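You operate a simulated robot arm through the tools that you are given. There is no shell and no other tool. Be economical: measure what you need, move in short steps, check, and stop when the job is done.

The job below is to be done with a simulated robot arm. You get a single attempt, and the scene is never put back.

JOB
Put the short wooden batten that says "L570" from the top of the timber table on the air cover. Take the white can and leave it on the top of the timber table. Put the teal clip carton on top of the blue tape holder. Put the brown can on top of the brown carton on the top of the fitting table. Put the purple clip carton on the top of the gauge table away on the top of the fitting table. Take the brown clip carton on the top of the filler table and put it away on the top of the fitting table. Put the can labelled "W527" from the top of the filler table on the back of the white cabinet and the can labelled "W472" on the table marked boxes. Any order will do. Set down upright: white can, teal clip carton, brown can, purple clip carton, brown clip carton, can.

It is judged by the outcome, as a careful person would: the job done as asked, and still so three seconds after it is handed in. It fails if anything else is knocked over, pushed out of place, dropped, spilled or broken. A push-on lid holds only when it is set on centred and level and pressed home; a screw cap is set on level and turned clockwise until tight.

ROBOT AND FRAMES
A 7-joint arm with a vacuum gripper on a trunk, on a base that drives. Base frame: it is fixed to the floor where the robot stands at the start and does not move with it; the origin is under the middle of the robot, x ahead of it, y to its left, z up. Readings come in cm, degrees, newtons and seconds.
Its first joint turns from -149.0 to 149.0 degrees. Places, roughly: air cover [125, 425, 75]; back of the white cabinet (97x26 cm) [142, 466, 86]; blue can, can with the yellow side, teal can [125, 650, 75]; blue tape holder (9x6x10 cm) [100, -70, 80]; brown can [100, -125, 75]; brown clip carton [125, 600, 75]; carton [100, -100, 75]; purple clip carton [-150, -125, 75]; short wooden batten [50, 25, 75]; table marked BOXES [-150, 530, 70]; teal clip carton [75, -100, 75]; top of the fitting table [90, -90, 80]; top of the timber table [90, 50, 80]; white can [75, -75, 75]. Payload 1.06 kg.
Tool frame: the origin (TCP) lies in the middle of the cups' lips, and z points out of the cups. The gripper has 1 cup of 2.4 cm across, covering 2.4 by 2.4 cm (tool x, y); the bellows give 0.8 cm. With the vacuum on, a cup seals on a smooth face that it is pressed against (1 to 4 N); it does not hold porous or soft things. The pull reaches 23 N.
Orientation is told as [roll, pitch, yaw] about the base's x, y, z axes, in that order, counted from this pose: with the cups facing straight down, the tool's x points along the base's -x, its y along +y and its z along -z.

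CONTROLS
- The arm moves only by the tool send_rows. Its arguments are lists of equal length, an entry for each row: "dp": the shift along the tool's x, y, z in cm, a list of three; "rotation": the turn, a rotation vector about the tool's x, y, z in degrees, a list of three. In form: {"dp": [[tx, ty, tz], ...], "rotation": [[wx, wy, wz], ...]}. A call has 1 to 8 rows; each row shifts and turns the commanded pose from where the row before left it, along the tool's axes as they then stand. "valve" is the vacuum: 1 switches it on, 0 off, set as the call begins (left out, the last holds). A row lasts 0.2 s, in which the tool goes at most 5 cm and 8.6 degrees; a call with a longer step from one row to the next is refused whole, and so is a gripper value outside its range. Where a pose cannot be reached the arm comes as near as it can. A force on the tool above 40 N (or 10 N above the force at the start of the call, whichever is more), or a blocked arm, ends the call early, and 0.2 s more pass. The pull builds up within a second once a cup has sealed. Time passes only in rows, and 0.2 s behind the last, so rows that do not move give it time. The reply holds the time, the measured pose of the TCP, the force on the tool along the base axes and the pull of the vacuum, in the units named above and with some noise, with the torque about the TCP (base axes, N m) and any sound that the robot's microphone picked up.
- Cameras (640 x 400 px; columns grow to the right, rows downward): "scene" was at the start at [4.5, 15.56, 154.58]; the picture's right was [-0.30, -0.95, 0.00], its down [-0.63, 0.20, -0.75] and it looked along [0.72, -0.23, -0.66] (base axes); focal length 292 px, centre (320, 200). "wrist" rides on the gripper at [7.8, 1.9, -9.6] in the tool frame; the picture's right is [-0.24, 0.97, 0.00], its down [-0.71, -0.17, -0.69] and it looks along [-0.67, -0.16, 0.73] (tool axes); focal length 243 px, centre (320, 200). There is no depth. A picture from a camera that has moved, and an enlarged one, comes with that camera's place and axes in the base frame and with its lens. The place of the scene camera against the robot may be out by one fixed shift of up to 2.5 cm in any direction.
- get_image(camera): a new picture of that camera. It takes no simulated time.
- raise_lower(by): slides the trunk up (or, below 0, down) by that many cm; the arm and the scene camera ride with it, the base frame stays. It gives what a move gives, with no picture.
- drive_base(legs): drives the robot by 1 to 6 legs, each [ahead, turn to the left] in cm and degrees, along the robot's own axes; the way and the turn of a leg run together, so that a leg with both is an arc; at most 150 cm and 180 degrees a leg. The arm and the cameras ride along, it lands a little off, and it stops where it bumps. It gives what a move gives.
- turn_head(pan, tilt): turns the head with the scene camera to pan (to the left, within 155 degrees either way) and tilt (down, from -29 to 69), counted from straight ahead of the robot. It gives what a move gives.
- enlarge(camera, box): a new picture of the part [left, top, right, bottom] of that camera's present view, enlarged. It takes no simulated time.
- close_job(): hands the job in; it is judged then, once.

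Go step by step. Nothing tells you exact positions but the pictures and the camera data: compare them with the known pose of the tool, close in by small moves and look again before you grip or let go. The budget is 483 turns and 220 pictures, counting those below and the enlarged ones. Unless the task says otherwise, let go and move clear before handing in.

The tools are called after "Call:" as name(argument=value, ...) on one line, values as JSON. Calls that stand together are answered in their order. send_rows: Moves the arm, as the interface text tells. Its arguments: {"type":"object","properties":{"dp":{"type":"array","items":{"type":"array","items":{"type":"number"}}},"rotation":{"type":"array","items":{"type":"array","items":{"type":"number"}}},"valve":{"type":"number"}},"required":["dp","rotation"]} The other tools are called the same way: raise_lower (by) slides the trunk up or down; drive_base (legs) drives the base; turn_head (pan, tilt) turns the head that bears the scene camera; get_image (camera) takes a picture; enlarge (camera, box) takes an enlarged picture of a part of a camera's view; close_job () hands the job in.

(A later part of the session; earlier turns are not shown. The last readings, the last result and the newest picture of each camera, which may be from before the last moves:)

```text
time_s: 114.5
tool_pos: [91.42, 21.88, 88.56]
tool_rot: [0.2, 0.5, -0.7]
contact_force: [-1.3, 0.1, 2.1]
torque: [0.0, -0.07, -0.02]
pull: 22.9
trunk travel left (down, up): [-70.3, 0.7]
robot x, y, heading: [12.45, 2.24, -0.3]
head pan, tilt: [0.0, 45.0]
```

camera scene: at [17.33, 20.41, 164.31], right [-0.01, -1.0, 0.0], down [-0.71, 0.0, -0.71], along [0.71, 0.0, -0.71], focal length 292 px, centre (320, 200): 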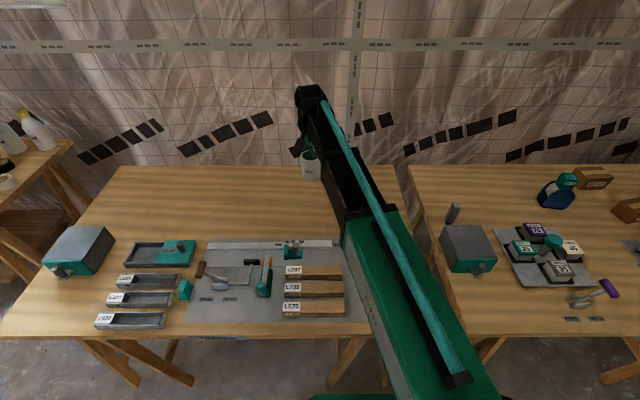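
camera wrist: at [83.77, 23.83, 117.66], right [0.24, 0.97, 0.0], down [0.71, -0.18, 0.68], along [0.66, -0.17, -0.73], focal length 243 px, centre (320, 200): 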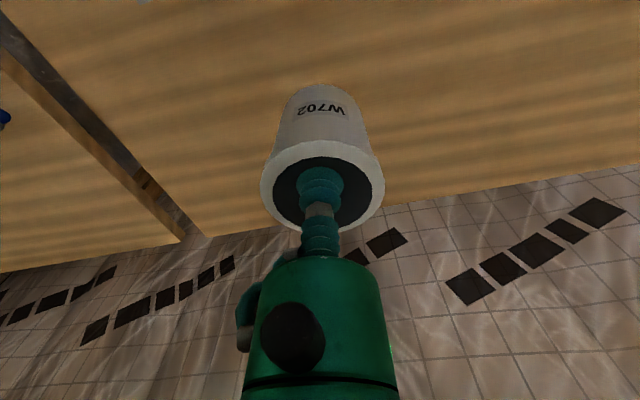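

Contact with the table. Release and lift.

Call:
send_rows(dp=[[0, 0, 0.1], [0, 0, 0], [0, 0, 0], [0, 0, 0], [0, 0, -0.5], [0, 0, -1], [0, 0, -3], [0, 0, -4]], rotation=[[0, 0, 0], [0, 0, 0], [0, 0, 0], [0, 0, 0], [0, 0, 0], [0, 0, 0], [0, 0, 0], [0, 0, 0]], valve=0)

Call:
send_rows(dp=[[4, 0, -2], [4, 0, -2], [4, 0, -2], [4, 0, -2], [4, 0, 0], [4, 0, 0]], rotation=[[0, 0, 0], [0, 0, 0], [0, 0, 0], [0, 0, 0], [0, 0, 0], [0, 0, 0]])

Call:
get_image(camera="wrist")

```text
time_s: 116.3
tool_pos: [91.51, 22.07, 97.11]
tool_rot: [0.1, 0.5, -0.7]
contact_force: [0.4, -0.6, 0.0]
torque: [-0.02, 0.0, 0.0]
pull: 0.0
trunk travel left (down, up): [-70.3, 0.7]
robot x, y, heading: [12.4, 2.48, -0.2]
head pan, tilt: [0.0, 45.0]
```

```text
time_s: 117.7
tool_pos: [67.26, 22.28, 105.21]
tool_rot: [0.1, 0.5, -0.6]
contact_force: [-0.6, 0.3, -0.3]
torque: [0.04, 0.0, 0.01]
pull: 0.0
trunk travel left (down, up): [-70.3, 0.7]
robot x, y, heading: [12.82, 2.26, -0.3]
head pan, tilt: [0.0, 45.0]
```

```text
153 pictures are left
camera wrist: at [59.46, 24.25, 114.89], right [0.24, 0.97, 0.0], down [0.71, -0.18, 0.68], along [0.66, -0.17, -0.73], focal length 243 px, centre (320, 200)
```

wrist: 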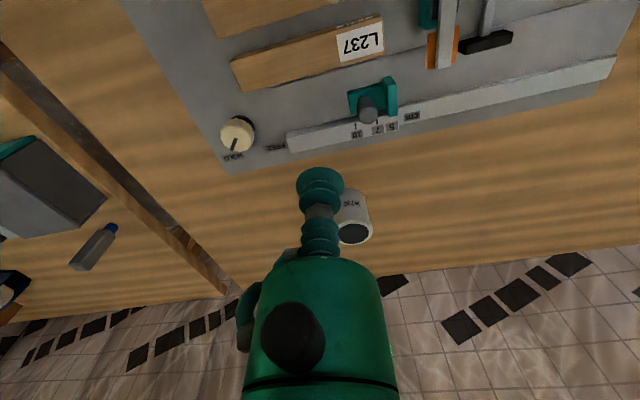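

The white can stands on the timber table. Next I'll drive to the gauge table for the purple clip carton.

Call:
drive_base(legs=[[-25, 0], [0, -80], [0, -78], [100, 0], [45, 0], [0, 68]])

Call:
get_image(camera="scene")

Call:
get_image(camera="wrist")

```text
time_s: 136.4
tool_pos: [-130.03, -101.17, 105.28]
tool_rot: [0.2, 0.5, -92.2]
contact_force: [-1.7, 0.3, -0.1]
torque: [0.03, 0.01, -0.02]
pull: 0.0
trunk travel left (down, up): [-70.3, 0.7]
robot x, y, heading: [-148.36, -46.04, -92.1]
head pan, tilt: [0.0, 45.0]
```

```text
152 pictures are left
camera scene: at [-130.54, -49.03, 164.31], right [-1.0, 0.03, 0.0], down [0.02, 0.71, -0.71], along [-0.02, -0.71, -0.71], focal length 292 px, centre (320, 200)
```

scene: 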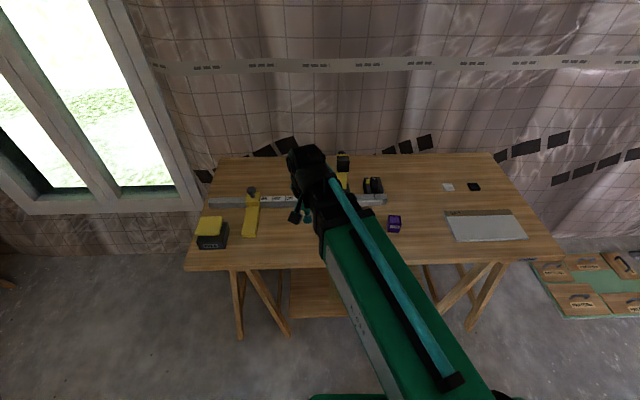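

```text
151 pictures are left
camera wrist: at [-127.81, -93.59, 114.87], right [0.96, -0.27, 0.0], down [-0.2, -0.71, 0.68], along [-0.19, -0.65, -0.73], focal length 243 px, centre (320, 200)
```

wrist: 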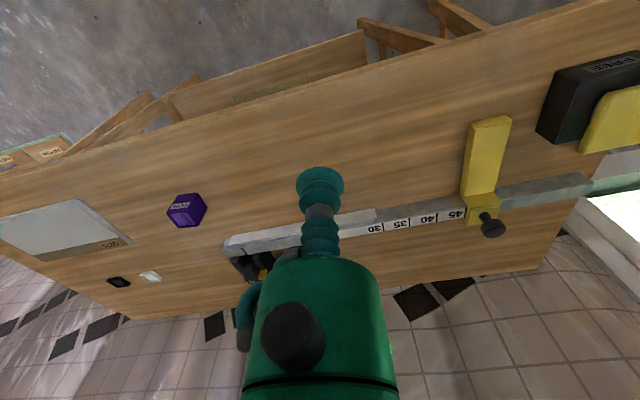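

Call:
enlarge(camera="wrist", box=[150, 180, 230, 240])

Call:
enlarge(camera="scene", box=[360, 180, 440, 240])

```text
6.67 times, centred on (190, 210) of wrist
camera zoom: at [-127.81, -93.59, 114.87], right [0.96, -0.27, 0.0], down [-0.2, -0.71, 0.68], along [-0.19, -0.65, -0.73], focal length 1618 px, centre (1187, 133)
```

zoom: 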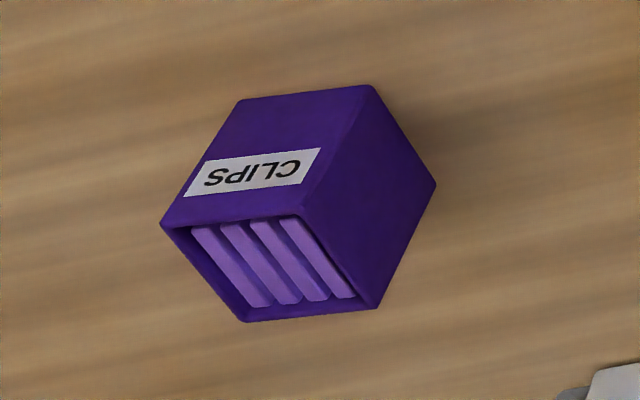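

```text
6.67 times, centred on (400, 210) of scene
camera zoom: at [-130.54, -49.03, 164.31], right [-1.0, 0.03, 0.0], down [0.02, 0.71, -0.71], along [-0.02, -0.71, -0.71], focal length 1944 px, centre (-213, 133)
```

zoom: 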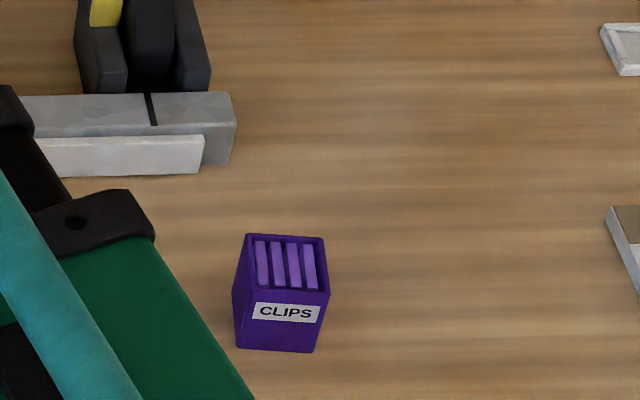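

Call:
send_rows(dp=[[-1.4, -3.75, 0.5], [-1.4, -3.75, 0.5], [-1.4, -3.75, 0.5], [-1.4, -3.75, 0.5], [-1.4, -3.75, 0.5], [-1.4, -3.75, 0.5], [-1.4, -3.75, 0.5], [-1.4, -3.75, 0.5]], rotation=[[0, 0, 0], [0, 0, 0], [0, 0, 0], [0, 0, 0], [0, 0, 0], [0, 0, 0], [0, 0, 0], [0, 0, 0]])

Call:
get_image(camera="wrist")

```text
time_s: 138.2
tool_pos: [-160.4, -111.43, 101.04]
tool_rot: [0.1, 0.5, -92.2]
contact_force: [0.4, -0.9, -0.4]
torque: [0.02, -0.03, 0.01]
pull: 0.1
trunk travel left (down, up): [-70.3, 0.7]
robot x, y, heading: [-148.37, -46.12, -91.7]
head pan, tilt: [0.0, 45.0]
```

```text
148 pictures are left
camera wrist: at [-158.2, -103.82, 110.62], right [0.96, -0.27, 0.0], down [-0.2, -0.71, 0.68], along [-0.19, -0.65, -0.73], focal length 243 px, centre (320, 200)
```

wrist: 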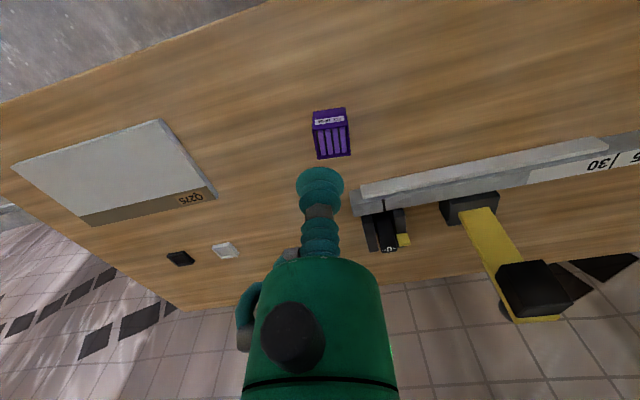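

Call:
send_rows(dp=[[-3.2, -0.1, 0], [-3.3, -0.1, 0], [0, 0, 4], [0, 0, 4], [0, 0, 4], [0, 0, 1.5], [0, 0, 0]], rotation=[[0, 0, 0], [0, 0, 0], [0, 0, 0], [0, 0, 0], [0, 0, 0], [0, 0, 0], [0, 0, 0]], valve=1)

Call:
enlarge(camera="wrist", box=[220, 80, 420, 205])

```text
time_s: 139.8
tool_pos: [-160.71, -117.87, 87.54]
tool_rot: [0.2, 0.4, -92.1]
contact_force: [0.7, 0.3, -0.3]
torque: [0.0, -0.03, 0.01]
pull: 0.1
trunk travel left (down, up): [-70.3, 0.7]
robot x, y, heading: [-148.38, -45.71, -92.0]
head pan, tilt: [0.0, 45.0]
```

```text
3.20 times, centred on (320, 142) of wrist
camera zoom: at [-158.7, -110.18, 97.11], right [0.96, -0.27, 0.0], down [-0.2, -0.71, 0.68], along [-0.19, -0.65, -0.73], focal length 776 px, centre (320, 384)
```

zoom: 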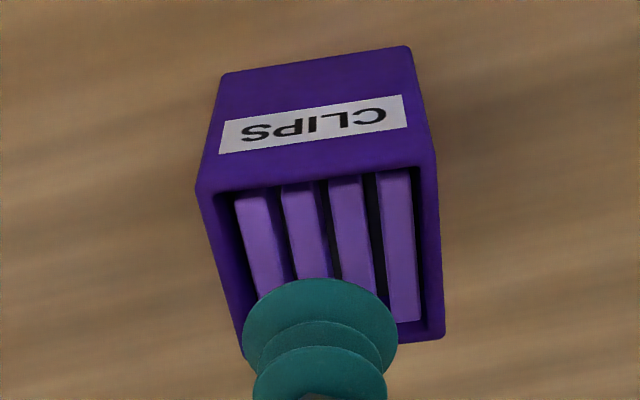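

Call:
send_rows(dp=[[0, 0, 0.5], [0, 0, 0.5], [0, 0, 0.4], [0, 0, 0.3], [0, 0, 0]], rotation=[[0, 0, 0], [0, 0, 0], [0, 0, 0], [0, 0, 0], [0, 0, 0]])

Call:
send_rows(dp=[[0, 0, 0.3], [0, 0, 0]], rotation=[[0, 0, 0], [0, 0, 0]])

Call:
send_rows(dp=[[0, 0, 0.3], [0, 0, 0]], rotation=[[0, 0, 0], [0, 0, 0]])

```text
time_s: 141.0
tool_pos: [-160.78, -117.6, 85.91]
tool_rot: [0.1, 0.4, -92.2]
contact_force: [-0.4, -0.5, 0.9]
torque: [0.06, -0.01, -0.02]
pull: 0.0
trunk travel left (down, up): [-70.3, 0.7]
robot x, y, heading: [-148.58, -46.3, -92.2]
head pan, tilt: [0.0, 45.0]
```

```text
time_s: 141.6
tool_pos: [-160.78, -117.63, 85.54]
tool_rot: [0.1, 0.5, -92.2]
contact_force: [0.1, 0.4, -0.3]
torque: [0.04, 0.0, 0.0]
pull: 0.0
trunk travel left (down, up): [-70.3, 0.7]
robot x, y, heading: [-148.39, -46.05, -91.9]
head pan, tilt: [0.0, 45.0]
```

```text
time_s: 142.2
tool_pos: [-160.73, -117.65, 85.1]
tool_rot: [0.2, 0.5, -92.2]
contact_force: [-0.4, 0.7, 0.7]
torque: [0.0, -0.01, 0.01]
pull: 23.4
trunk travel left (down, up): [-70.3, 0.7]
robot x, y, heading: [-148.51, -46.15, -91.6]
head pan, tilt: [0.0, 45.0]
```

Sealed. Lift just 1 cm and test the hold with moves of rising speed while low.

Call:
send_rows(dp=[[0, 0, 0.2], [0, 0, 0], [0, 0, -0.2], [0, 0, -0.4], [0, 0, -0.5], [0, 0, -0.4], [0, 0, 0]], rotation=[[0, 0, 0], [0, 0, 0], [0, 0, 0], [0, 0, 0], [0, 0, 0], [0, 0, 0], [0, 0, 0]])

Call:
send_rows(dp=[[0.3, 0.3, 0], [0.8, 0.8, 0], [1.2, 1.2, 0], [0.8, 0.8, 0], [0.2, 0.2, 0], [-0.8, -0.8, 0], [-1.2, -1.2, 0], [-0.8, -0.8, 0]], rotation=[[0, 0, 0], [0, 0, 0], [0, 0, 0], [0, 0, 0], [0, 0, 0], [0, 0, 0], [0, 0, 0], [0, 0, 0]])

Call:
send_rows(dp=[[0.8, 0.8, 0], [2, 2, 0], [2, 2, 0], [1, 1, 0], [0.2, 0.2, 0], [-2, -2, 0], [-2, -2, 0], [-2, -2, 0]], rotation=[[0, 0, 0], [0, 0, 0], [0, 0, 0], [0, 0, 0], [0, 0, 0], [0, 0, 0], [0, 0, 0], [0, 0, 0]])

```text
time_s: 143.8
tool_pos: [-160.78, -117.55, 86.67]
tool_rot: [0.0, 0.5, -92.2]
contact_force: [0.3, 0.0, -1.8]
torque: [0.05, 0.0, -0.05]
pull: 22.8
trunk travel left (down, up): [-70.3, 0.7]
robot x, y, heading: [-148.61, -46.18, -91.9]
head pan, tilt: [0.0, 45.0]
```

```text
time_s: 145.6
tool_pos: [-160.19, -117.18, 86.41]
tool_rot: [0.1, 0.5, -92.2]
contact_force: [0.0, 0.6, -0.7]
torque: [0.05, 0.01, 0.02]
pull: 23.2
trunk travel left (down, up): [-70.3, 0.7]
robot x, y, heading: [-148.55, -45.48, -91.9]
head pan, tilt: [0.0, 45.0]
```

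```text
time_s: 147.4
tool_pos: [-160.26, -117.29, 86.58]
tool_rot: [0.0, 0.5, -92.2]
contact_force: [-0.3, 0.2, -1.5]
torque: [0.03, 0.03, -0.01]
pull: 22.7
trunk travel left (down, up): [-70.3, 0.7]
robot x, y, heading: [-148.85, -45.87, -91.8]
head pan, tilt: [0.0, 45.0]
```

Call:
send_rows(dp=[[0, 0, -0.5], [0, 0, -1.2], [0, 0, -2], [0, 0, -2], [0, 0, -2], [0, 0, -2], [0, 0, -1.5], [0, 0, -0.8]], rotation=[[0, 0, 0], [0, 0, 0], [0, 0, 0], [0, 0, 0], [0, 0, 0], [0, 0, 0], [0, 0, 0], [0, 0, 0]])

Call:
send_rows(dp=[[0.6, 0, -0.5], [1.4, 0, -1], [2, 0, -1.4], [2, 0, -1.4], [2, 0, -1.4], [2, 0, -1.4], [1.4, 0, -0.7], [0.6, 0, -0.3]], rotation=[[0, 0, 0], [0, 0, 0], [0, 0, 0], [0, 0, 0], [0, 0, 0], [0, 0, 0], [0, 0, 0], [0, 0, 0]])

Call:
drive_base(legs=[[-12, 0]])

```text
time_s: 149.2
tool_pos: [-160.31, -117.14, 98.67]
tool_rot: [0.1, 0.5, -92.1]
contact_force: [0.4, 0.7, -0.9]
torque: [0.02, -0.02, 0.0]
pull: 22.6
trunk travel left (down, up): [-70.3, 0.7]
robot x, y, heading: [-148.37, -46.09, -92.1]
head pan, tilt: [0.0, 45.0]
```

```text
time_s: 151.0
tool_pos: [-159.89, -105.43, 106.84]
tool_rot: [0.1, 0.5, -92.1]
contact_force: [0.8, -0.2, -1.6]
torque: [0.0, 0.02, 0.01]
pull: 23.5
trunk travel left (down, up): [-70.3, 0.7]
robot x, y, heading: [-148.72, -46.19, -92.2]
head pan, tilt: [0.0, 45.0]
```

```text
time_s: 152.2
tool_pos: [-159.42, -93.27, 106.92]
tool_rot: [0.0, 0.4, -92.1]
contact_force: [-0.4, 0.2, -0.8]
torque: [0.0, 0.02, -0.02]
pull: 22.9
trunk travel left (down, up): [-70.3, 0.7]
robot x, y, heading: [-147.92, -34.01, -91.8]
head pan, tilt: [0.0, 45.0]
```

Call:
drive_base(legs=[[0, 35], [0, 35.5]])

Call:
drive_base(legs=[[50, 0], [50, 0], [50, 0]])

Call:
drive_base(legs=[[0, 21.5]])

Call:
get_image(camera="scene")

```text
time_s: 156.0
tool_pos: [-95.37, -64.07, 106.87]
tool_rot: [0.1, 0.6, -21.1]
contact_force: [-0.1, -0.2, -1.7]
torque: [0.0, 0.01, 0.0]
pull: 22.5
trunk travel left (down, up): [-70.3, 0.7]
robot x, y, heading: [-148.49, -34.22, -20.7]
head pan, tilt: [0.0, 45.0]
```

```text
time_s: 164.0
tool_pos: [45.22, -114.48, 106.74]
tool_rot: [0.1, 0.5, -19.8]
contact_force: [-0.1, 0.0, -1.2]
torque: [0.0, 0.01, 0.03]
pull: 23.3
trunk travel left (down, up): [-70.3, 0.7]
robot x, y, heading: [-8.18, -86.03, -19.5]
head pan, tilt: [0.0, 45.0]
```

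```text
time_s: 165.6
tool_pos: [52.16, -93.09, 106.9]
tool_rot: [0.2, 0.6, 1.5]
contact_force: [-0.1, 0.0, -1.4]
torque: [0.02, 0.01, 0.01]
pull: 23.1
trunk travel left (down, up): [-70.3, 0.7]
robot x, y, heading: [-8.22, -85.77, 2.0]
head pan, tilt: [0.0, 45.0]
```

```text
146 pictures are left
camera scene: at [-3.96, -67.36, 164.31], right [0.03, -1.0, 0.0], down [-0.71, -0.02, -0.71], along [0.71, 0.02, -0.71], focal length 292 px, centre (320, 200)
```

scene: 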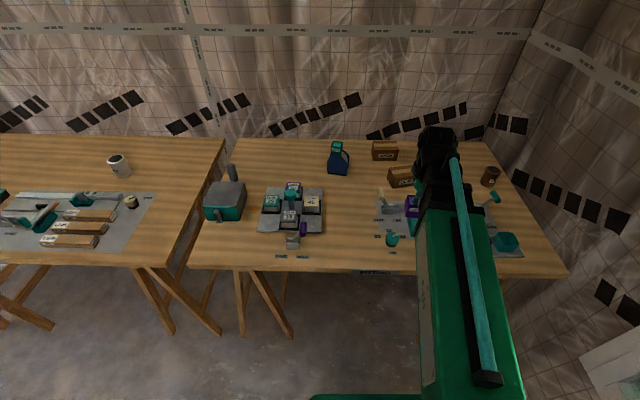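

Call:
drive_base(legs=[[18, -2]])

Call:
send_rows(dp=[[0, 0.6, 0.5], [0, 1.5, 0.5], [0, 2, 0.5], [0, 2, 0.5], [0, 2, 0.5], [0, 2, 0.5], [0, 1.5, 0.5], [0, 0.6, 0.5]], rotation=[[0, 0, 0], [0, 0, 0], [0, 0, 0], [0, 0, 0], [0, 0, 0], [0, 0, 0], [0, 0, 0], [0, 0, 0]])

Call:
get_image(camera="wrist")

Call:
get_image(camera="scene")

```text
time_s: 167.1
tool_pos: [69.77, -94.71, 106.86]
tool_rot: [0.2, 0.5, -0.1]
contact_force: [0.6, 0.2, -1.4]
torque: [0.01, 0.04, -0.02]
pull: 22.7
trunk travel left (down, up): [-70.3, 0.7]
robot x, y, heading: [10.07, -85.34, -0.1]
head pan, tilt: [0.0, 45.0]
```

```text
time_s: 168.9
tool_pos: [69.66, -82.44, 102.81]
tool_rot: [0.1, 0.5, -0.2]
contact_force: [0.4, 0.5, -1.4]
torque: [0.0, -0.01, 0.02]
pull: 22.6
trunk travel left (down, up): [-70.3, 0.7]
robot x, y, heading: [9.69, -85.58, 0.0]
head pan, tilt: [0.0, 45.0]
```

```text
145 pictures are left
camera wrist: at [61.89, -80.59, 112.37], right [0.24, 0.97, 0.0], down [0.71, -0.17, 0.68], along [0.66, -0.16, -0.73], focal length 243 px, centre (320, 200)
```

wrist: 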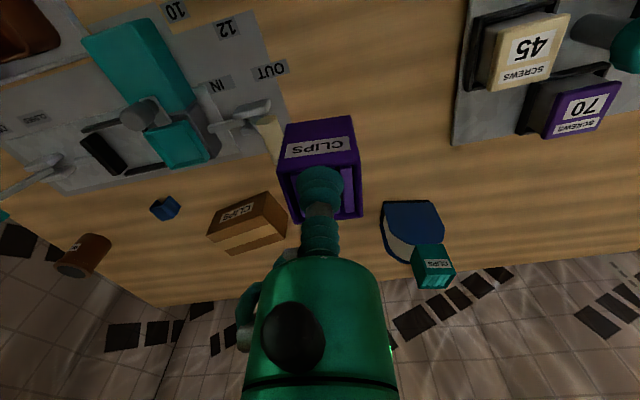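

```text
144 pictures are left
camera scene: at [14.42, -67.17, 164.31], right [0.0, -1.0, 0.0], down [-0.71, 0.0, -0.71], along [0.71, 0.0, -0.71], focal length 292 px, centre (320, 200)
```

scene: 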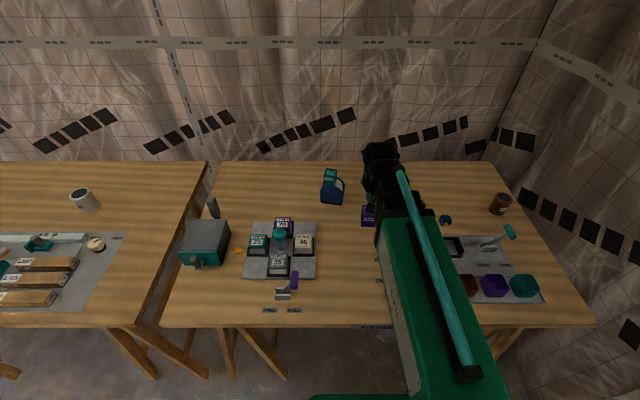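

Call:
send_rows(dp=[[0, 0.6, 1], [0, 1.2, 2], [0, 1.2, 2.5], [0, 0.5, 2.5], [0, 0, 2.5], [0, 0, 2.5], [0, 0, 2], [0, 0, 1]], rotation=[[0, 0, 0], [0, 0, 0], [0, 0, 0], [0, 0, 0], [0, 0, 0], [0, 0, 0], [0, 0, 0], [0, 0, 0]])

Call:
send_rows(dp=[[0, 0, 0.4], [0, 0, 0.4], [0, 0, 0]], rotation=[[0, 0, 0], [0, 0, 0], [0, 0, 0]])

Call:
send_rows(dp=[[0, 0, 0.3], [0, 0, 0]], rotation=[[0, 0, 0], [0, 0, 0]])

```text
time_s: 170.7
tool_pos: [69.53, -78.92, 86.91]
tool_rot: [0.1, 0.5, -0.2]
contact_force: [0.2, -0.2, -0.9]
torque: [0.02, 0.01, 0.0]
pull: 22.9
trunk travel left (down, up): [-70.3, 0.7]
robot x, y, heading: [9.69, -85.17, 0.3]
head pan, tilt: [0.0, 45.0]
```

```text
time_s: 171.5
tool_pos: [69.46, -78.84, 86.12]
tool_rot: [0.1, 0.5, -0.2]
contact_force: [0.3, -0.2, -1.0]
torque: [-0.01, 0.0, 0.03]
pull: 22.9
trunk travel left (down, up): [-70.3, 0.7]
robot x, y, heading: [9.72, -85.43, 0.1]
head pan, tilt: [0.0, 45.0]
```

```text
time_s: 172.1
tool_pos: [69.58, -79.0, 85.85]
tool_rot: [0.0, 0.5, -0.3]
contact_force: [0.3, 0.2, -0.2]
torque: [0.02, 0.03, 0.01]
pull: 22.6
trunk travel left (down, up): [-70.3, 0.7]
robot x, y, heading: [10.11, -85.24, 0.2]
head pan, tilt: [0.0, 45.0]
```

Call:
send_rows(dp=[[0, 0, 0.3], [0, 0, 0.2], [0, 0, 0]], rotation=[[0, 0, 0], [0, 0, 0], [0, 0, 0]])

Call:
send_rows(dp=[[0, 0, 0.2], [0, 0, 0]], rotation=[[0, 0, 0], [0, 0, 0]])

```text
time_s: 172.9
tool_pos: [69.62, -78.86, 85.31]
tool_rot: [0.1, 0.4, -0.2]
contact_force: [0.7, 0.6, -0.4]
torque: [0.01, 0.03, 0.0]
pull: 23.0
trunk travel left (down, up): [-70.3, 0.7]
robot x, y, heading: [10.04, -85.0, 0.4]
head pan, tilt: [0.0, 45.0]
```

```text
time_s: 173.5
tool_pos: [69.47, -78.88, 85.09]
tool_rot: [0.1, 0.4, -0.3]
contact_force: [-0.6, 0.3, 0.2]
torque: [0.02, 0.0, 0.02]
pull: 22.5
trunk travel left (down, up): [-70.3, 0.7]
robot x, y, heading: [9.54, -85.1, -0.1]
head pan, tilt: [0.0, 45.0]
```

Call:
send_rows(dp=[[0, 0, 0.2], [0, 0, 0]], rotation=[[0, 0, 0], [0, 0, 0]])

Call:
send_rows(dp=[[0, 0, 0], [0, 0, 0], [0, 0, 0], [0, 0, -0.5], [0, 0, -1], [0, 0, -3], [0, 0, -4], [0, 0, -4]], rotation=[[0, 0, 0], [0, 0, 0], [0, 0, 0], [0, 0, 0], [0, 0, 0], [0, 0, 0], [0, 0, 0], [0, 0, 0]], valve=0)

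Call:
get_image(camera="wrist")

```text
time_s: 174.1
tool_pos: [69.48, -78.83, 84.94]
tool_rot: [0.1, 0.5, -0.2]
contact_force: [-0.7, 1.6, 12.6]
torque: [0.02, -0.08, 0.02]
pull: 23.1
trunk travel left (down, up): [-70.3, 0.7]
robot x, y, heading: [9.52, -85.45, -0.1]
head pan, tilt: [0.0, 45.0]
```

```text
time_s: 175.9
tool_pos: [69.36, -78.98, 97.25]
tool_rot: [0.1, 0.6, -0.2]
contact_force: [-0.1, 0.3, -0.1]
torque: [0.0, 0.01, -0.01]
pull: 0.0
trunk travel left (down, up): [-70.3, 0.7]
robot x, y, heading: [9.61, -85.04, 0.3]
head pan, tilt: [0.0, 45.0]
```

```text
143 pictures are left
camera wrist: at [61.65, -77.09, 106.95], right [0.24, 0.97, 0.0], down [0.71, -0.17, 0.68], along [0.66, -0.16, -0.73], focal length 243 px, centre (320, 200)
```

wrist: 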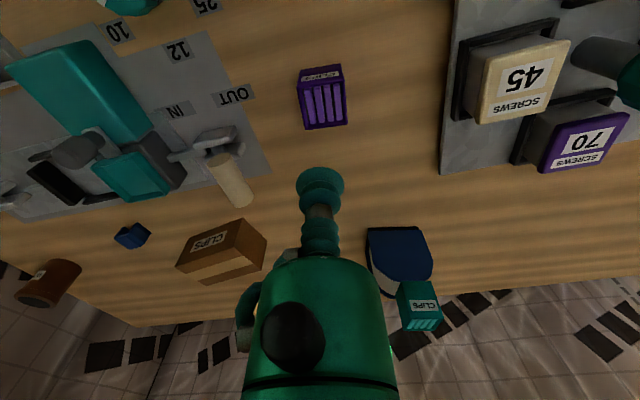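

Call:
send_rows(dp=[[0, 0, -4], [0, 0, -4], [0, 0, -3]], rotation=[[0, 0, 0], [0, 0, 0], [0, 0, 0]])

Call:
drive_base(legs=[[-22, 0], [0, -90], [21, 0], [0, 90]])

Call:
drive_base(legs=[[26, 0]])

Call:
get_image(camera="wrist")

Call:
get_image(camera="scene")

```text
time_s: 176.7
tool_pos: [69.88, -78.98, 108.41]
tool_rot: [0.1, 0.5, -0.2]
contact_force: [0.3, 0.4, -0.9]
torque: [0.01, 0.0, 0.0]
pull: 0.0
trunk travel left (down, up): [-70.3, 0.7]
robot x, y, heading: [9.59, -85.4, -0.1]
head pan, tilt: [0.0, 45.0]
```

```text
time_s: 187.2
tool_pos: [47.61, -99.47, 108.43]
tool_rot: [0.1, 0.5, 0.1]
contact_force: [-0.2, 0.6, -0.1]
torque: [0.03, 0.0, -0.02]
pull: 0.1
trunk travel left (down, up): [-70.3, 0.7]
robot x, y, heading: [-12.12, -105.61, 0.4]
head pan, tilt: [0.0, 45.0]
```

```text
time_s: 189.1
tool_pos: [73.59, -99.41, 108.37]
tool_rot: [0.1, 0.5, 0.1]
contact_force: [0.2, -0.1, -0.2]
torque: [0.02, -0.01, 0.0]
pull: 0.1
trunk travel left (down, up): [-70.3, 0.7]
robot x, y, heading: [14.11, -105.92, 0.4]
head pan, tilt: [0.0, 45.0]
```

```text
142 pictures are left
camera wrist: at [65.8, -97.49, 117.91], right [0.23, 0.97, 0.0], down [0.71, -0.17, 0.68], along [0.66, -0.16, -0.73], focal length 243 px, centre (320, 200)
```

wrist: 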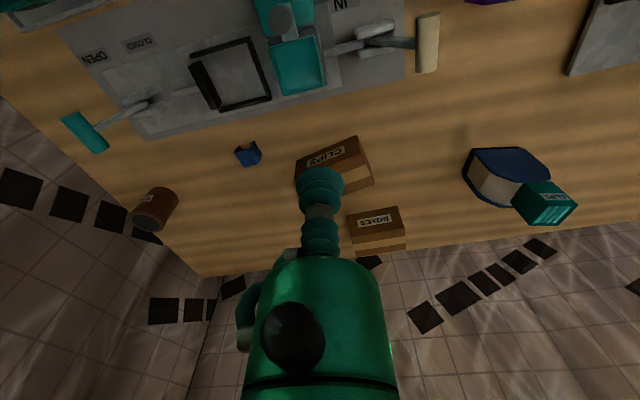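

```text
141 pictures are left
camera scene: at [18.24, -87.78, 164.31], right [0.01, -1.0, 0.0], down [-0.71, 0.0, -0.71], along [0.71, 0.0, -0.71], focal length 292 px, centre (320, 200)
```

scene: 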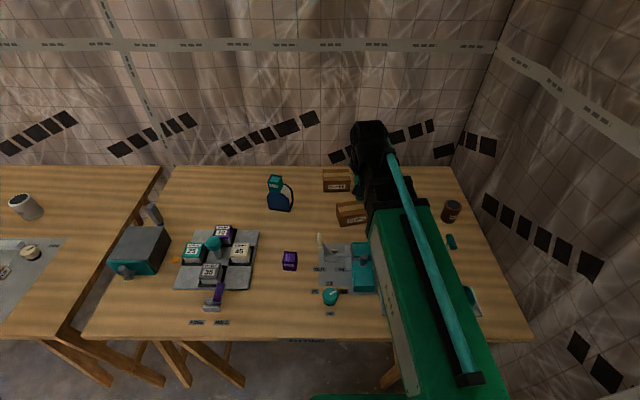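

Call:
enlarge(camera="wrist", box=[110, 130, 430, 270])

Call:
enlarge(camera="scene", box=[300, 150, 380, 240])

```text
2.00 times, centred on (270, 200) of wrist
camera zoom: at [65.8, -97.49, 117.91], right [0.23, 0.97, 0.0], down [0.71, -0.17, 0.68], along [0.66, -0.16, -0.73], focal length 485 px, centre (420, 200)
```

zoom: 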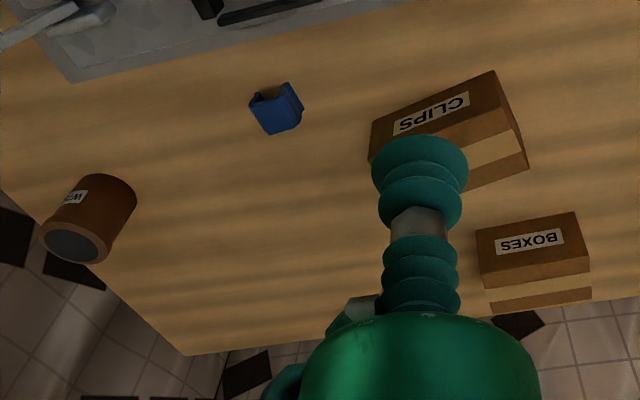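

```text
4.44 times, centred on (340, 195) of scene
camera zoom: at [18.24, -87.78, 164.31], right [0.01, -1.0, 0.0], down [-0.71, 0.0, -0.71], along [0.71, 0.0, -0.71], focal length 1296 px, centre (231, 222)
```

zoom: 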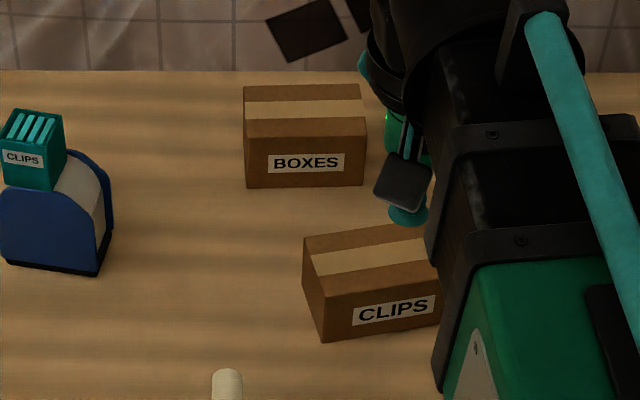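

Both shipping cartons look alike; I'll decide between them after seeing the other brown clip carton. Now to the timber table for the batten.

Call:
drive_base(legs=[[-26, 0], [0, 90], [107, 0], [0, -90]])

Call:
get_image(camera="wrist")

Call:
get_image(camera="scene")

```text
time_s: 203.8
tool_pos: [46.44, 5.37, 108.31]
tool_rot: [0.1, 0.5, -2.1]
contact_force: [-0.2, 0.4, 0.2]
torque: [0.01, 0.01, 0.01]
pull: 0.0
trunk travel left (down, up): [-70.3, 0.7]
robot x, y, heading: [-13.95, 1.22, -2.1]
head pan, tilt: [0.0, 45.0]
```

```text
138 pictures are left
camera wrist: at [38.72, 7.56, 117.95], right [0.27, 0.96, 0.0], down [0.71, -0.2, 0.68], along [0.65, -0.19, -0.73], focal length 243 px, centre (320, 200)
```

wrist: 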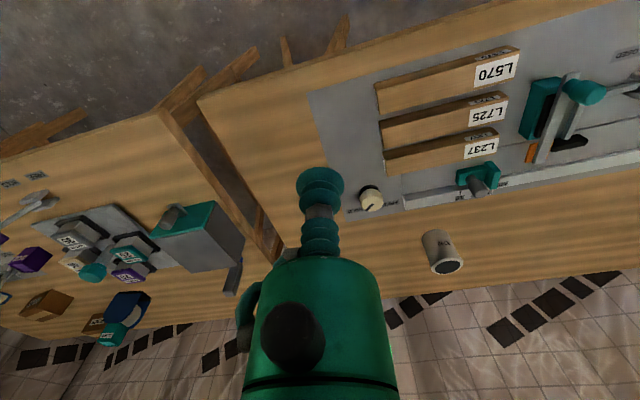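

```text
137 pictures are left
camera scene: at [-8.48, 19.26, 164.31], right [-0.03, -1.0, 0.0], down [-0.71, 0.02, -0.71], along [0.71, -0.02, -0.71], focal length 292 px, centre (320, 200)
```

scene: 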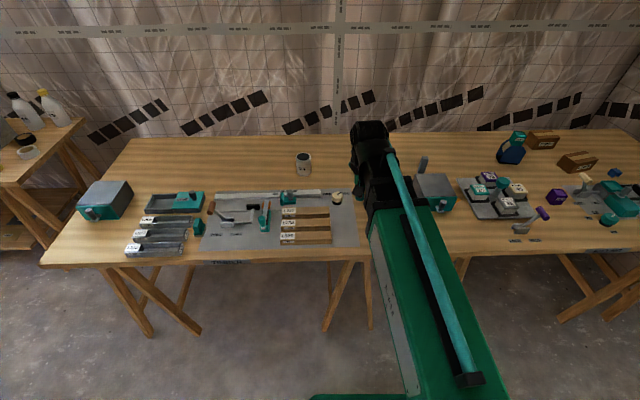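

Call:
enlarge(camera="wrist", box=[360, 30, 540, 190])

Call:
enlarge(camera="scene", box=[260, 190, 360, 260])

```text
2.50 times, centred on (450, 110) of wrist
camera zoom: at [38.72, 7.56, 117.95], right [0.27, 0.96, 0.0], down [0.71, -0.2, 0.68], along [0.65, -0.19, -0.73], focal length 606 px, centre (-5, 425)
```

zoom: 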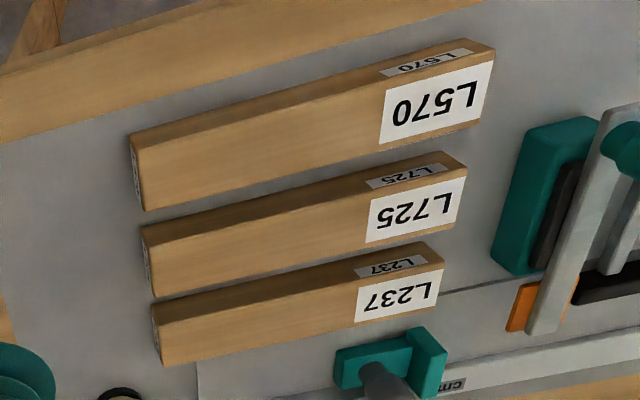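

```text
5.71 times, centred on (310, 225) of scene
camera zoom: at [-8.48, 19.26, 164.31], right [-0.03, -1.0, 0.0], down [-0.71, 0.02, -0.71], along [0.71, -0.02, -0.71], focal length 1667 px, centre (377, 57)
```

zoom: 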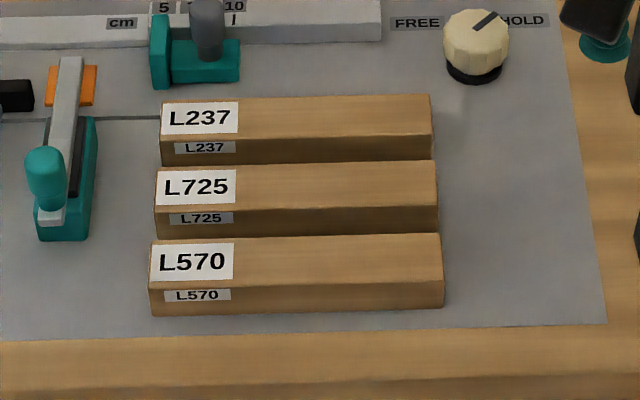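

Call:
send_rows(dp=[[-1.8, 3.9, 0], [-1.8, 3.9, 1], [-1.8, 3.9, 2], [-1.8, 3.8, 2], [0, 0, 4], [0, 0, 4], [0, 0, 4], [0, 0, 3]], rotation=[[0, 0, -2.1], [0, 0, 0], [0, 0, 0], [0, 0, 0], [0, 0, 0], [0, 0, 0], [0, 0, 0], [0, 0, 0]], valve=1)

Call:
get_image(camera="wrist")

```text
time_s: 205.6
tool_pos: [53.55, 21.02, 88.37]
tool_rot: [0.1, 0.5, -0.1]
contact_force: [-1.1, -0.1, 0.1]
torque: [-0.01, 0.03, -0.01]
pull: 0.1
trunk travel left (down, up): [-70.3, 0.7]
robot x, y, heading: [-13.59, 1.34, -2.0]
head pan, tilt: [0.0, 45.0]
```

```text
134 pictures are left
camera wrist: at [45.79, 22.89, 97.87], right [0.24, 0.97, 0.0], down [0.71, -0.17, 0.68], along [0.66, -0.16, -0.73], focal length 243 px, centre (320, 200)
```

wrist: 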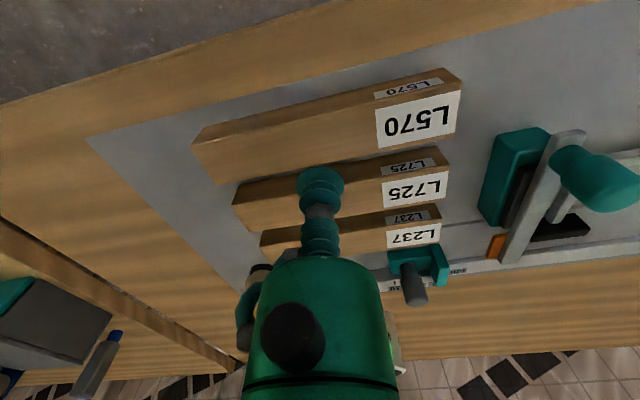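

Call:
send_rows(dp=[[0, 0.3, 2], [0, 0, 1.5], [0, 0, 0.5], [0, 0, 0.4], [0, 0, 0]], rotation=[[0, 0, 0], [0, 0, 0], [0, 0, 0], [0, 0, 0], [0, 0, 0]])

Call:
send_rows(dp=[[0, 0, 0.4], [0, 0, 0]], rotation=[[0, 0, 0], [0, 0, 0]])

Call:
send_rows(dp=[[0, 0, 0.4], [0, 0, 0]], rotation=[[0, 0, 0], [0, 0, 0]])

```text
time_s: 206.8
tool_pos: [53.69, 21.16, 83.9]
tool_rot: [0.0, 0.5, -0.1]
contact_force: [-0.1, -0.4, -0.5]
torque: [-0.01, 0.03, -0.02]
pull: 0.1
trunk travel left (down, up): [-70.3, 0.7]
robot x, y, heading: [-13.72, 1.38, -2.0]
head pan, tilt: [0.0, 45.0]
```

```text
time_s: 207.4
tool_pos: [53.66, 21.29, 83.62]
tool_rot: [0.1, 0.5, -0.1]
contact_force: [0.2, -0.4, 0.3]
torque: [0.01, 0.03, 0.03]
pull: 0.1
trunk travel left (down, up): [-70.3, 0.7]
robot x, y, heading: [-13.38, 1.32, -2.3]
head pan, tilt: [0.0, 45.0]
```

```text
time_s: 208.0
tool_pos: [53.61, 21.2, 83.21]
tool_rot: [0.1, 0.5, -0.1]
contact_force: [0.2, 0.2, 0.5]
torque: [0.03, 0.01, 0.03]
pull: 22.7
trunk travel left (down, up): [-70.3, 0.7]
robot x, y, heading: [-13.44, 1.34, -2.0]
head pan, tilt: [0.0, 45.0]
```

Sealed on the batten at z 83.2. Lift and check nothing holds it.

Call:
send_rows(dp=[[0, 0, 0.2], [0, 0, 0], [0, 0, -0.3], [0, 0, -0.5], [0, 0, -0.8], [0, 0, -1], [0, 0, -1], [0, 0, 0]], rotation=[[0, 0, 0], [0, 0, 0], [0, 0, 0], [0, 0, 0], [0, 0, 0], [0, 0, 0], [0, 0, 0], [0, 0, 0]])

Call:
get_image(camera="wrist")

```text
time_s: 209.8
tool_pos: [53.6, 21.01, 86.43]
tool_rot: [0.2, 0.5, -0.2]
contact_force: [-0.2, -0.1, -0.2]
torque: [-0.01, -0.01, -0.01]
pull: 23.3
trunk travel left (down, up): [-70.3, 0.7]
robot x, y, heading: [-13.76, 1.56, -1.9]
head pan, tilt: [0.0, 45.0]
```

```text
133 pictures are left
camera wrist: at [45.76, 22.99, 96.12], right [0.24, 0.97, 0.0], down [0.71, -0.17, 0.68], along [0.66, -0.16, -0.73], focal length 243 px, centre (320, 200)
```

wrist: 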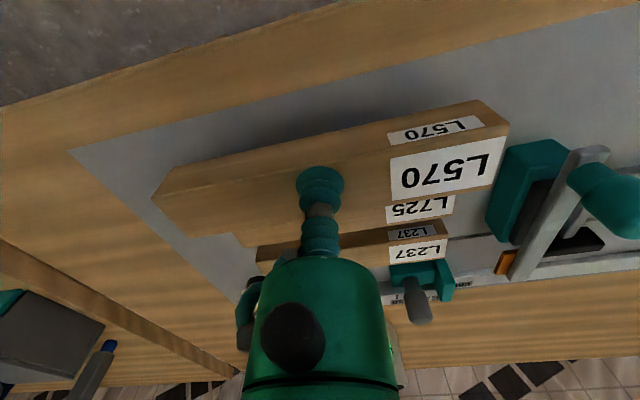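

Call:
send_rows(dp=[[0, 0, -1], [0, 0, -2], [0, 0, -2.5], [0, 0, -2.5], [0, 0, -2.5], [0, 0, -2.5], [0, 0, -2], [0, 0, -1]], rotation=[[0, 0, 0], [0, 0, 0], [0, 0, 0], [0, 0, 0], [0, 0, 0], [0, 0, 0], [0, 0, 0], [0, 0, 0]])

Call:
drive_base(legs=[[0, 46], [0, 46], [75, 0], [75, 0], [75, 0], [75, 0]])

Call:
turn_head(pan=-45, tilt=30)

Call:
get_image(camera="scene")

```text
time_s: 211.6
tool_pos: [53.61, 21.33, 102.47]
tool_rot: [0.0, 0.5, -0.2]
contact_force: [0.6, 0.7, -1.4]
torque: [-0.01, -0.01, 0.02]
pull: 22.9
trunk travel left (down, up): [-70.3, 0.7]
robot x, y, heading: [-13.89, 1.54, -1.8]
head pan, tilt: [0.0, 45.0]
```

```text
time_s: 231.0
tool_pos: [-37.19, 370.8, 102.44]
tool_rot: [0.1, 0.6, 92.5]
contact_force: [-1.1, -0.2, -1.2]
torque: [-0.05, 0.03, 0.03]
pull: 22.9
trunk travel left (down, up): [-70.3, 0.7]
robot x, y, heading: [-14.06, 304.12, 90.6]
head pan, tilt: [0.0, 45.0]
```

```text
time_s: 232.1
tool_pos: [-37.07, 370.71, 102.4]
tool_rot: [0.1, 0.5, 92.5]
contact_force: [-0.2, 0.6, -0.6]
torque: [-0.03, 0.01, -0.03]
pull: 23.0
trunk travel left (down, up): [-70.3, 0.7]
robot x, y, heading: [-14.5, 304.56, 90.8]
head pan, tilt: [-45.0, 30.0]
```

```text
132 pictures are left
camera scene: at [-23.85, 307.17, 166.57], right [0.72, -0.7, 0.0], down [-0.35, -0.36, -0.87], along [0.6, 0.62, -0.5], focal length 292 px, centre (320, 200)
```

scene: 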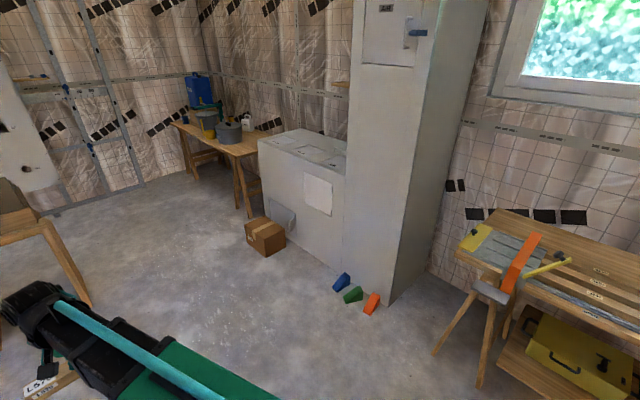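

Call:
enlarge(camera="scene", box=[230, 110, 390, 260])

Call:
enlarge(camera="scene", box=[160, 60, 290, 150])

```text
2.67 times, centred on (310, 185) of scene
camera zoom: at [-23.85, 307.17, 166.57], right [0.72, -0.7, 0.0], down [-0.35, -0.36, -0.87], along [0.6, 0.62, -0.5], focal length 778 px, centre (347, 240)
```

zoom: 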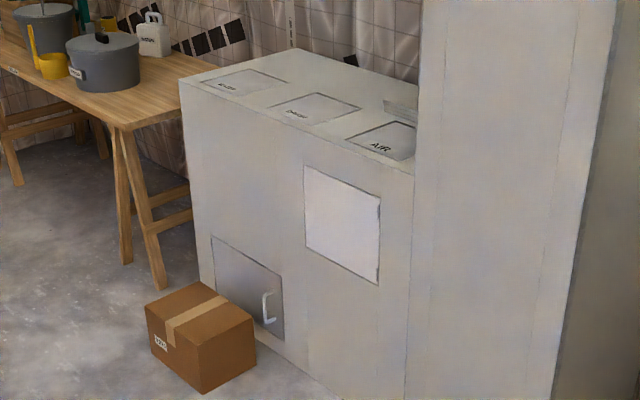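

```text
4.44 times, centred on (225, 105) of scene
camera zoom: at [-23.85, 307.17, 166.57], right [0.72, -0.7, 0.0], down [-0.35, -0.36, -0.87], along [0.6, 0.62, -0.5], focal length 1296 px, centre (742, 622)
```

zoom: 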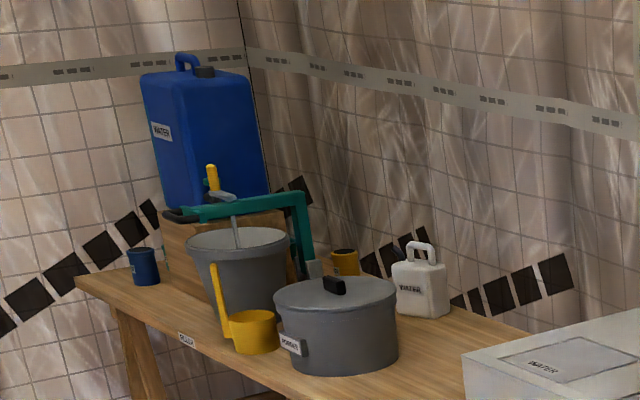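

Call:
drive_base(legs=[[0, -19.4], [69, 0], [69, 0], [0, -36], [0, -35.5]])

Call:
turn_head(pan=0, tilt=45)

Call:
get_image(camera="scene")

Call:
get_image(camera="wrist")

```text
time_s: 243.8
tool_pos: [97.37, 458.15, 102.47]
tool_rot: [0.1, 0.4, 2.0]
contact_force: [0.1, -0.4, -1.3]
torque: [-0.01, 0.01, -0.02]
pull: 23.0
trunk travel left (down, up): [-70.3, 0.7]
robot x, y, heading: [30.75, 435.47, 0.1]
head pan, tilt: [-45.0, 30.0]
```

```text
time_s: 244.9
tool_pos: [97.38, 458.04, 102.41]
tool_rot: [0.2, 0.5, 2.1]
contact_force: [0.7, -0.2, -0.7]
torque: [-0.01, 0.04, -0.04]
pull: 23.0
trunk travel left (down, up): [-70.3, 0.7]
robot x, y, heading: [30.73, 435.68, 0.2]
head pan, tilt: [0.0, 45.0]
```

```text
129 pictures are left
camera scene: at [35.37, 453.78, 164.31], right [0.0, -1.0, 0.0], down [-0.71, 0.0, -0.71], along [0.71, 0.0, -0.71], focal length 292 px, centre (320, 200)
```

scene: 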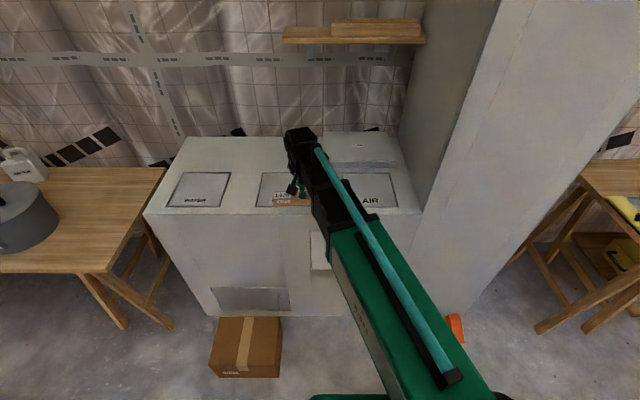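

```text
128 pictures are left
camera wrist: at [89.54, 459.69, 112.04], right [0.2, 0.98, 0.0], down [0.72, -0.15, 0.68], along [0.66, -0.14, -0.73], focal length 243 px, centre (320, 200)
```

wrist: 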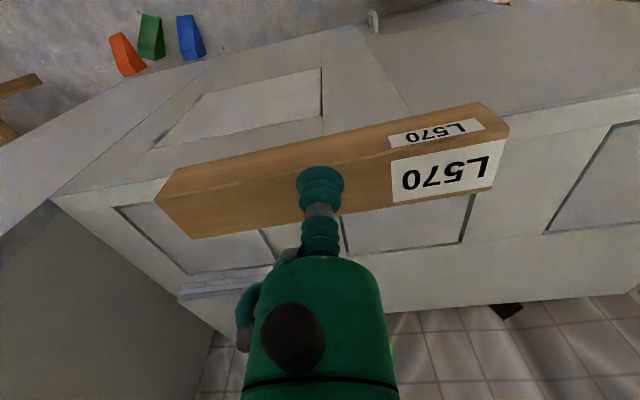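

Call:
send_rows(dp=[[-0.5, -0.7, 0], [-1.2, -1.6, 0], [-1.5, -1.9, 0], [-1.6, -1.9, 0], [-1.6, -1.9, 0], [-1.6, -1.9, 0], [-1.6, -1.9, 0], [-1.2, -1.4, 0]], rotation=[[0, 0, 0], [0, 0, 0.5], [0, 0, 0.8], [0, 0, 0.8], [0, 0, 0], [0, 0, 0], [0, 0, 0], [0, 0, 0]])

Call:
send_rows(dp=[[-0.8, -1, 0], [-1.6, -1.8, 0], [-1.6, -1.9, 0], [-1.6, -1.9, 0], [-1.6, -1.9, 0], [-1.6, -1.6, 0], [-1, -0.7, 0], [-0.4, 0, 0]], rotation=[[0, 0, 0], [0, 0, 0], [0, 0, 0], [0, 0, 0], [0, 0, 0], [0, 0, 0], [0, 0, 0], [0, 0, 0]])

Call:
get_image(camera="wrist")

Call:
get_image(camera="scene")

```text
time_s: 246.7
tool_pos: [108.34, 444.85, 102.27]
tool_rot: [0.1, 0.5, -0.1]
contact_force: [0.1, 0.2, -2.2]
torque: [0.0, 0.03, 0.01]
pull: 22.7
trunk travel left (down, up): [-70.3, 0.7]
robot x, y, heading: [30.9, 435.92, 0.3]
head pan, tilt: [0.0, 45.0]
```

```text
time_s: 248.5
tool_pos: [118.52, 434.3, 102.3]
tool_rot: [0.1, 0.5, -0.1]
contact_force: [-0.5, -1.3, -1.8]
torque: [0.01, 0.01, 0.0]
pull: 23.0
trunk travel left (down, up): [-70.3, 0.7]
robot x, y, heading: [30.77, 435.62, 0.2]
head pan, tilt: [0.0, 45.0]
```

```text
127 pictures are left
camera wrist: at [110.76, 436.08, 111.86], right [0.24, 0.97, 0.0], down [0.71, -0.17, 0.68], along [0.66, -0.16, -0.73], focal length 243 px, centre (320, 200)
```

wrist: 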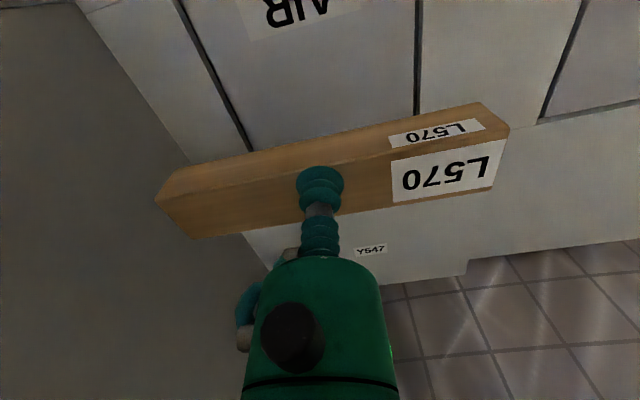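

```text
126 pictures are left
camera scene: at [35.37, 453.79, 164.31], right [0.0, -1.0, 0.0], down [-0.71, 0.0, -0.71], along [0.71, 0.0, -0.71], focal length 292 px, centre (320, 200)
```

scene: 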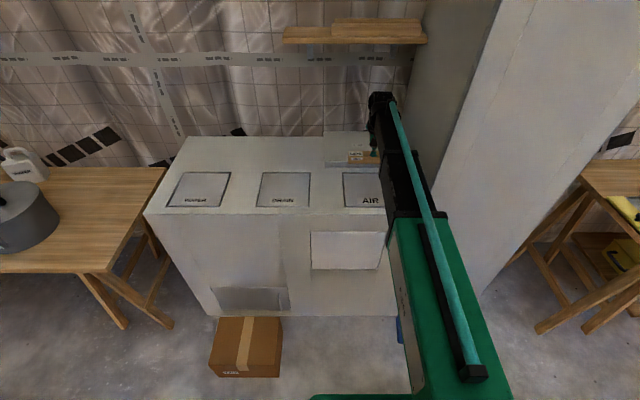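

Call:
send_rows(dp=[[0, 0, 0.6], [0, 0, 1.5], [0, 0, 2], [0, 0, 2], [0, 0, 2], [0, 0, 1.5], [0, 0, 1], [0, 0, 0.5]], rotation=[[0, 0, 0], [0, 0, 0], [0, 0, 0], [0, 0, 0], [0, 0, 0], [0, 0, 0], [0, 0, 0], [0, 0, 0]])

Call:
get_image(camera="wrist")

```text
time_s: 250.3
tool_pos: [118.4, 434.16, 91.21]
tool_rot: [0.2, 0.5, -0.1]
contact_force: [0.0, -0.1, -1.3]
torque: [0.01, 0.04, 0.0]
pull: 22.9
trunk travel left (down, up): [-70.3, 0.7]
robot x, y, heading: [30.29, 435.13, 0.2]
head pan, tilt: [0.0, 45.0]
```

```text
125 pictures are left
camera wrist: at [110.65, 436.01, 100.73], right [0.24, 0.97, 0.0], down [0.71, -0.17, 0.68], along [0.66, -0.16, -0.73], focal length 243 px, centre (320, 200)
```

wrist: 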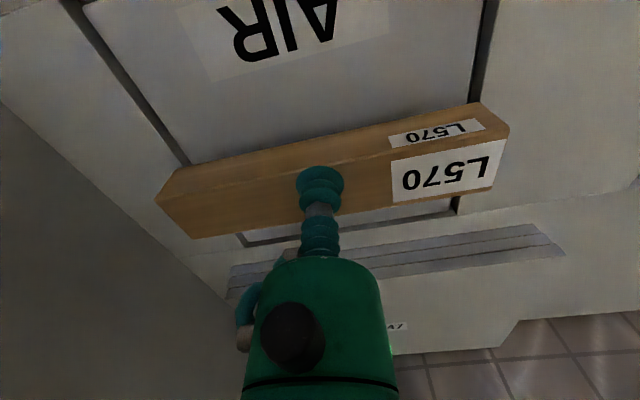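

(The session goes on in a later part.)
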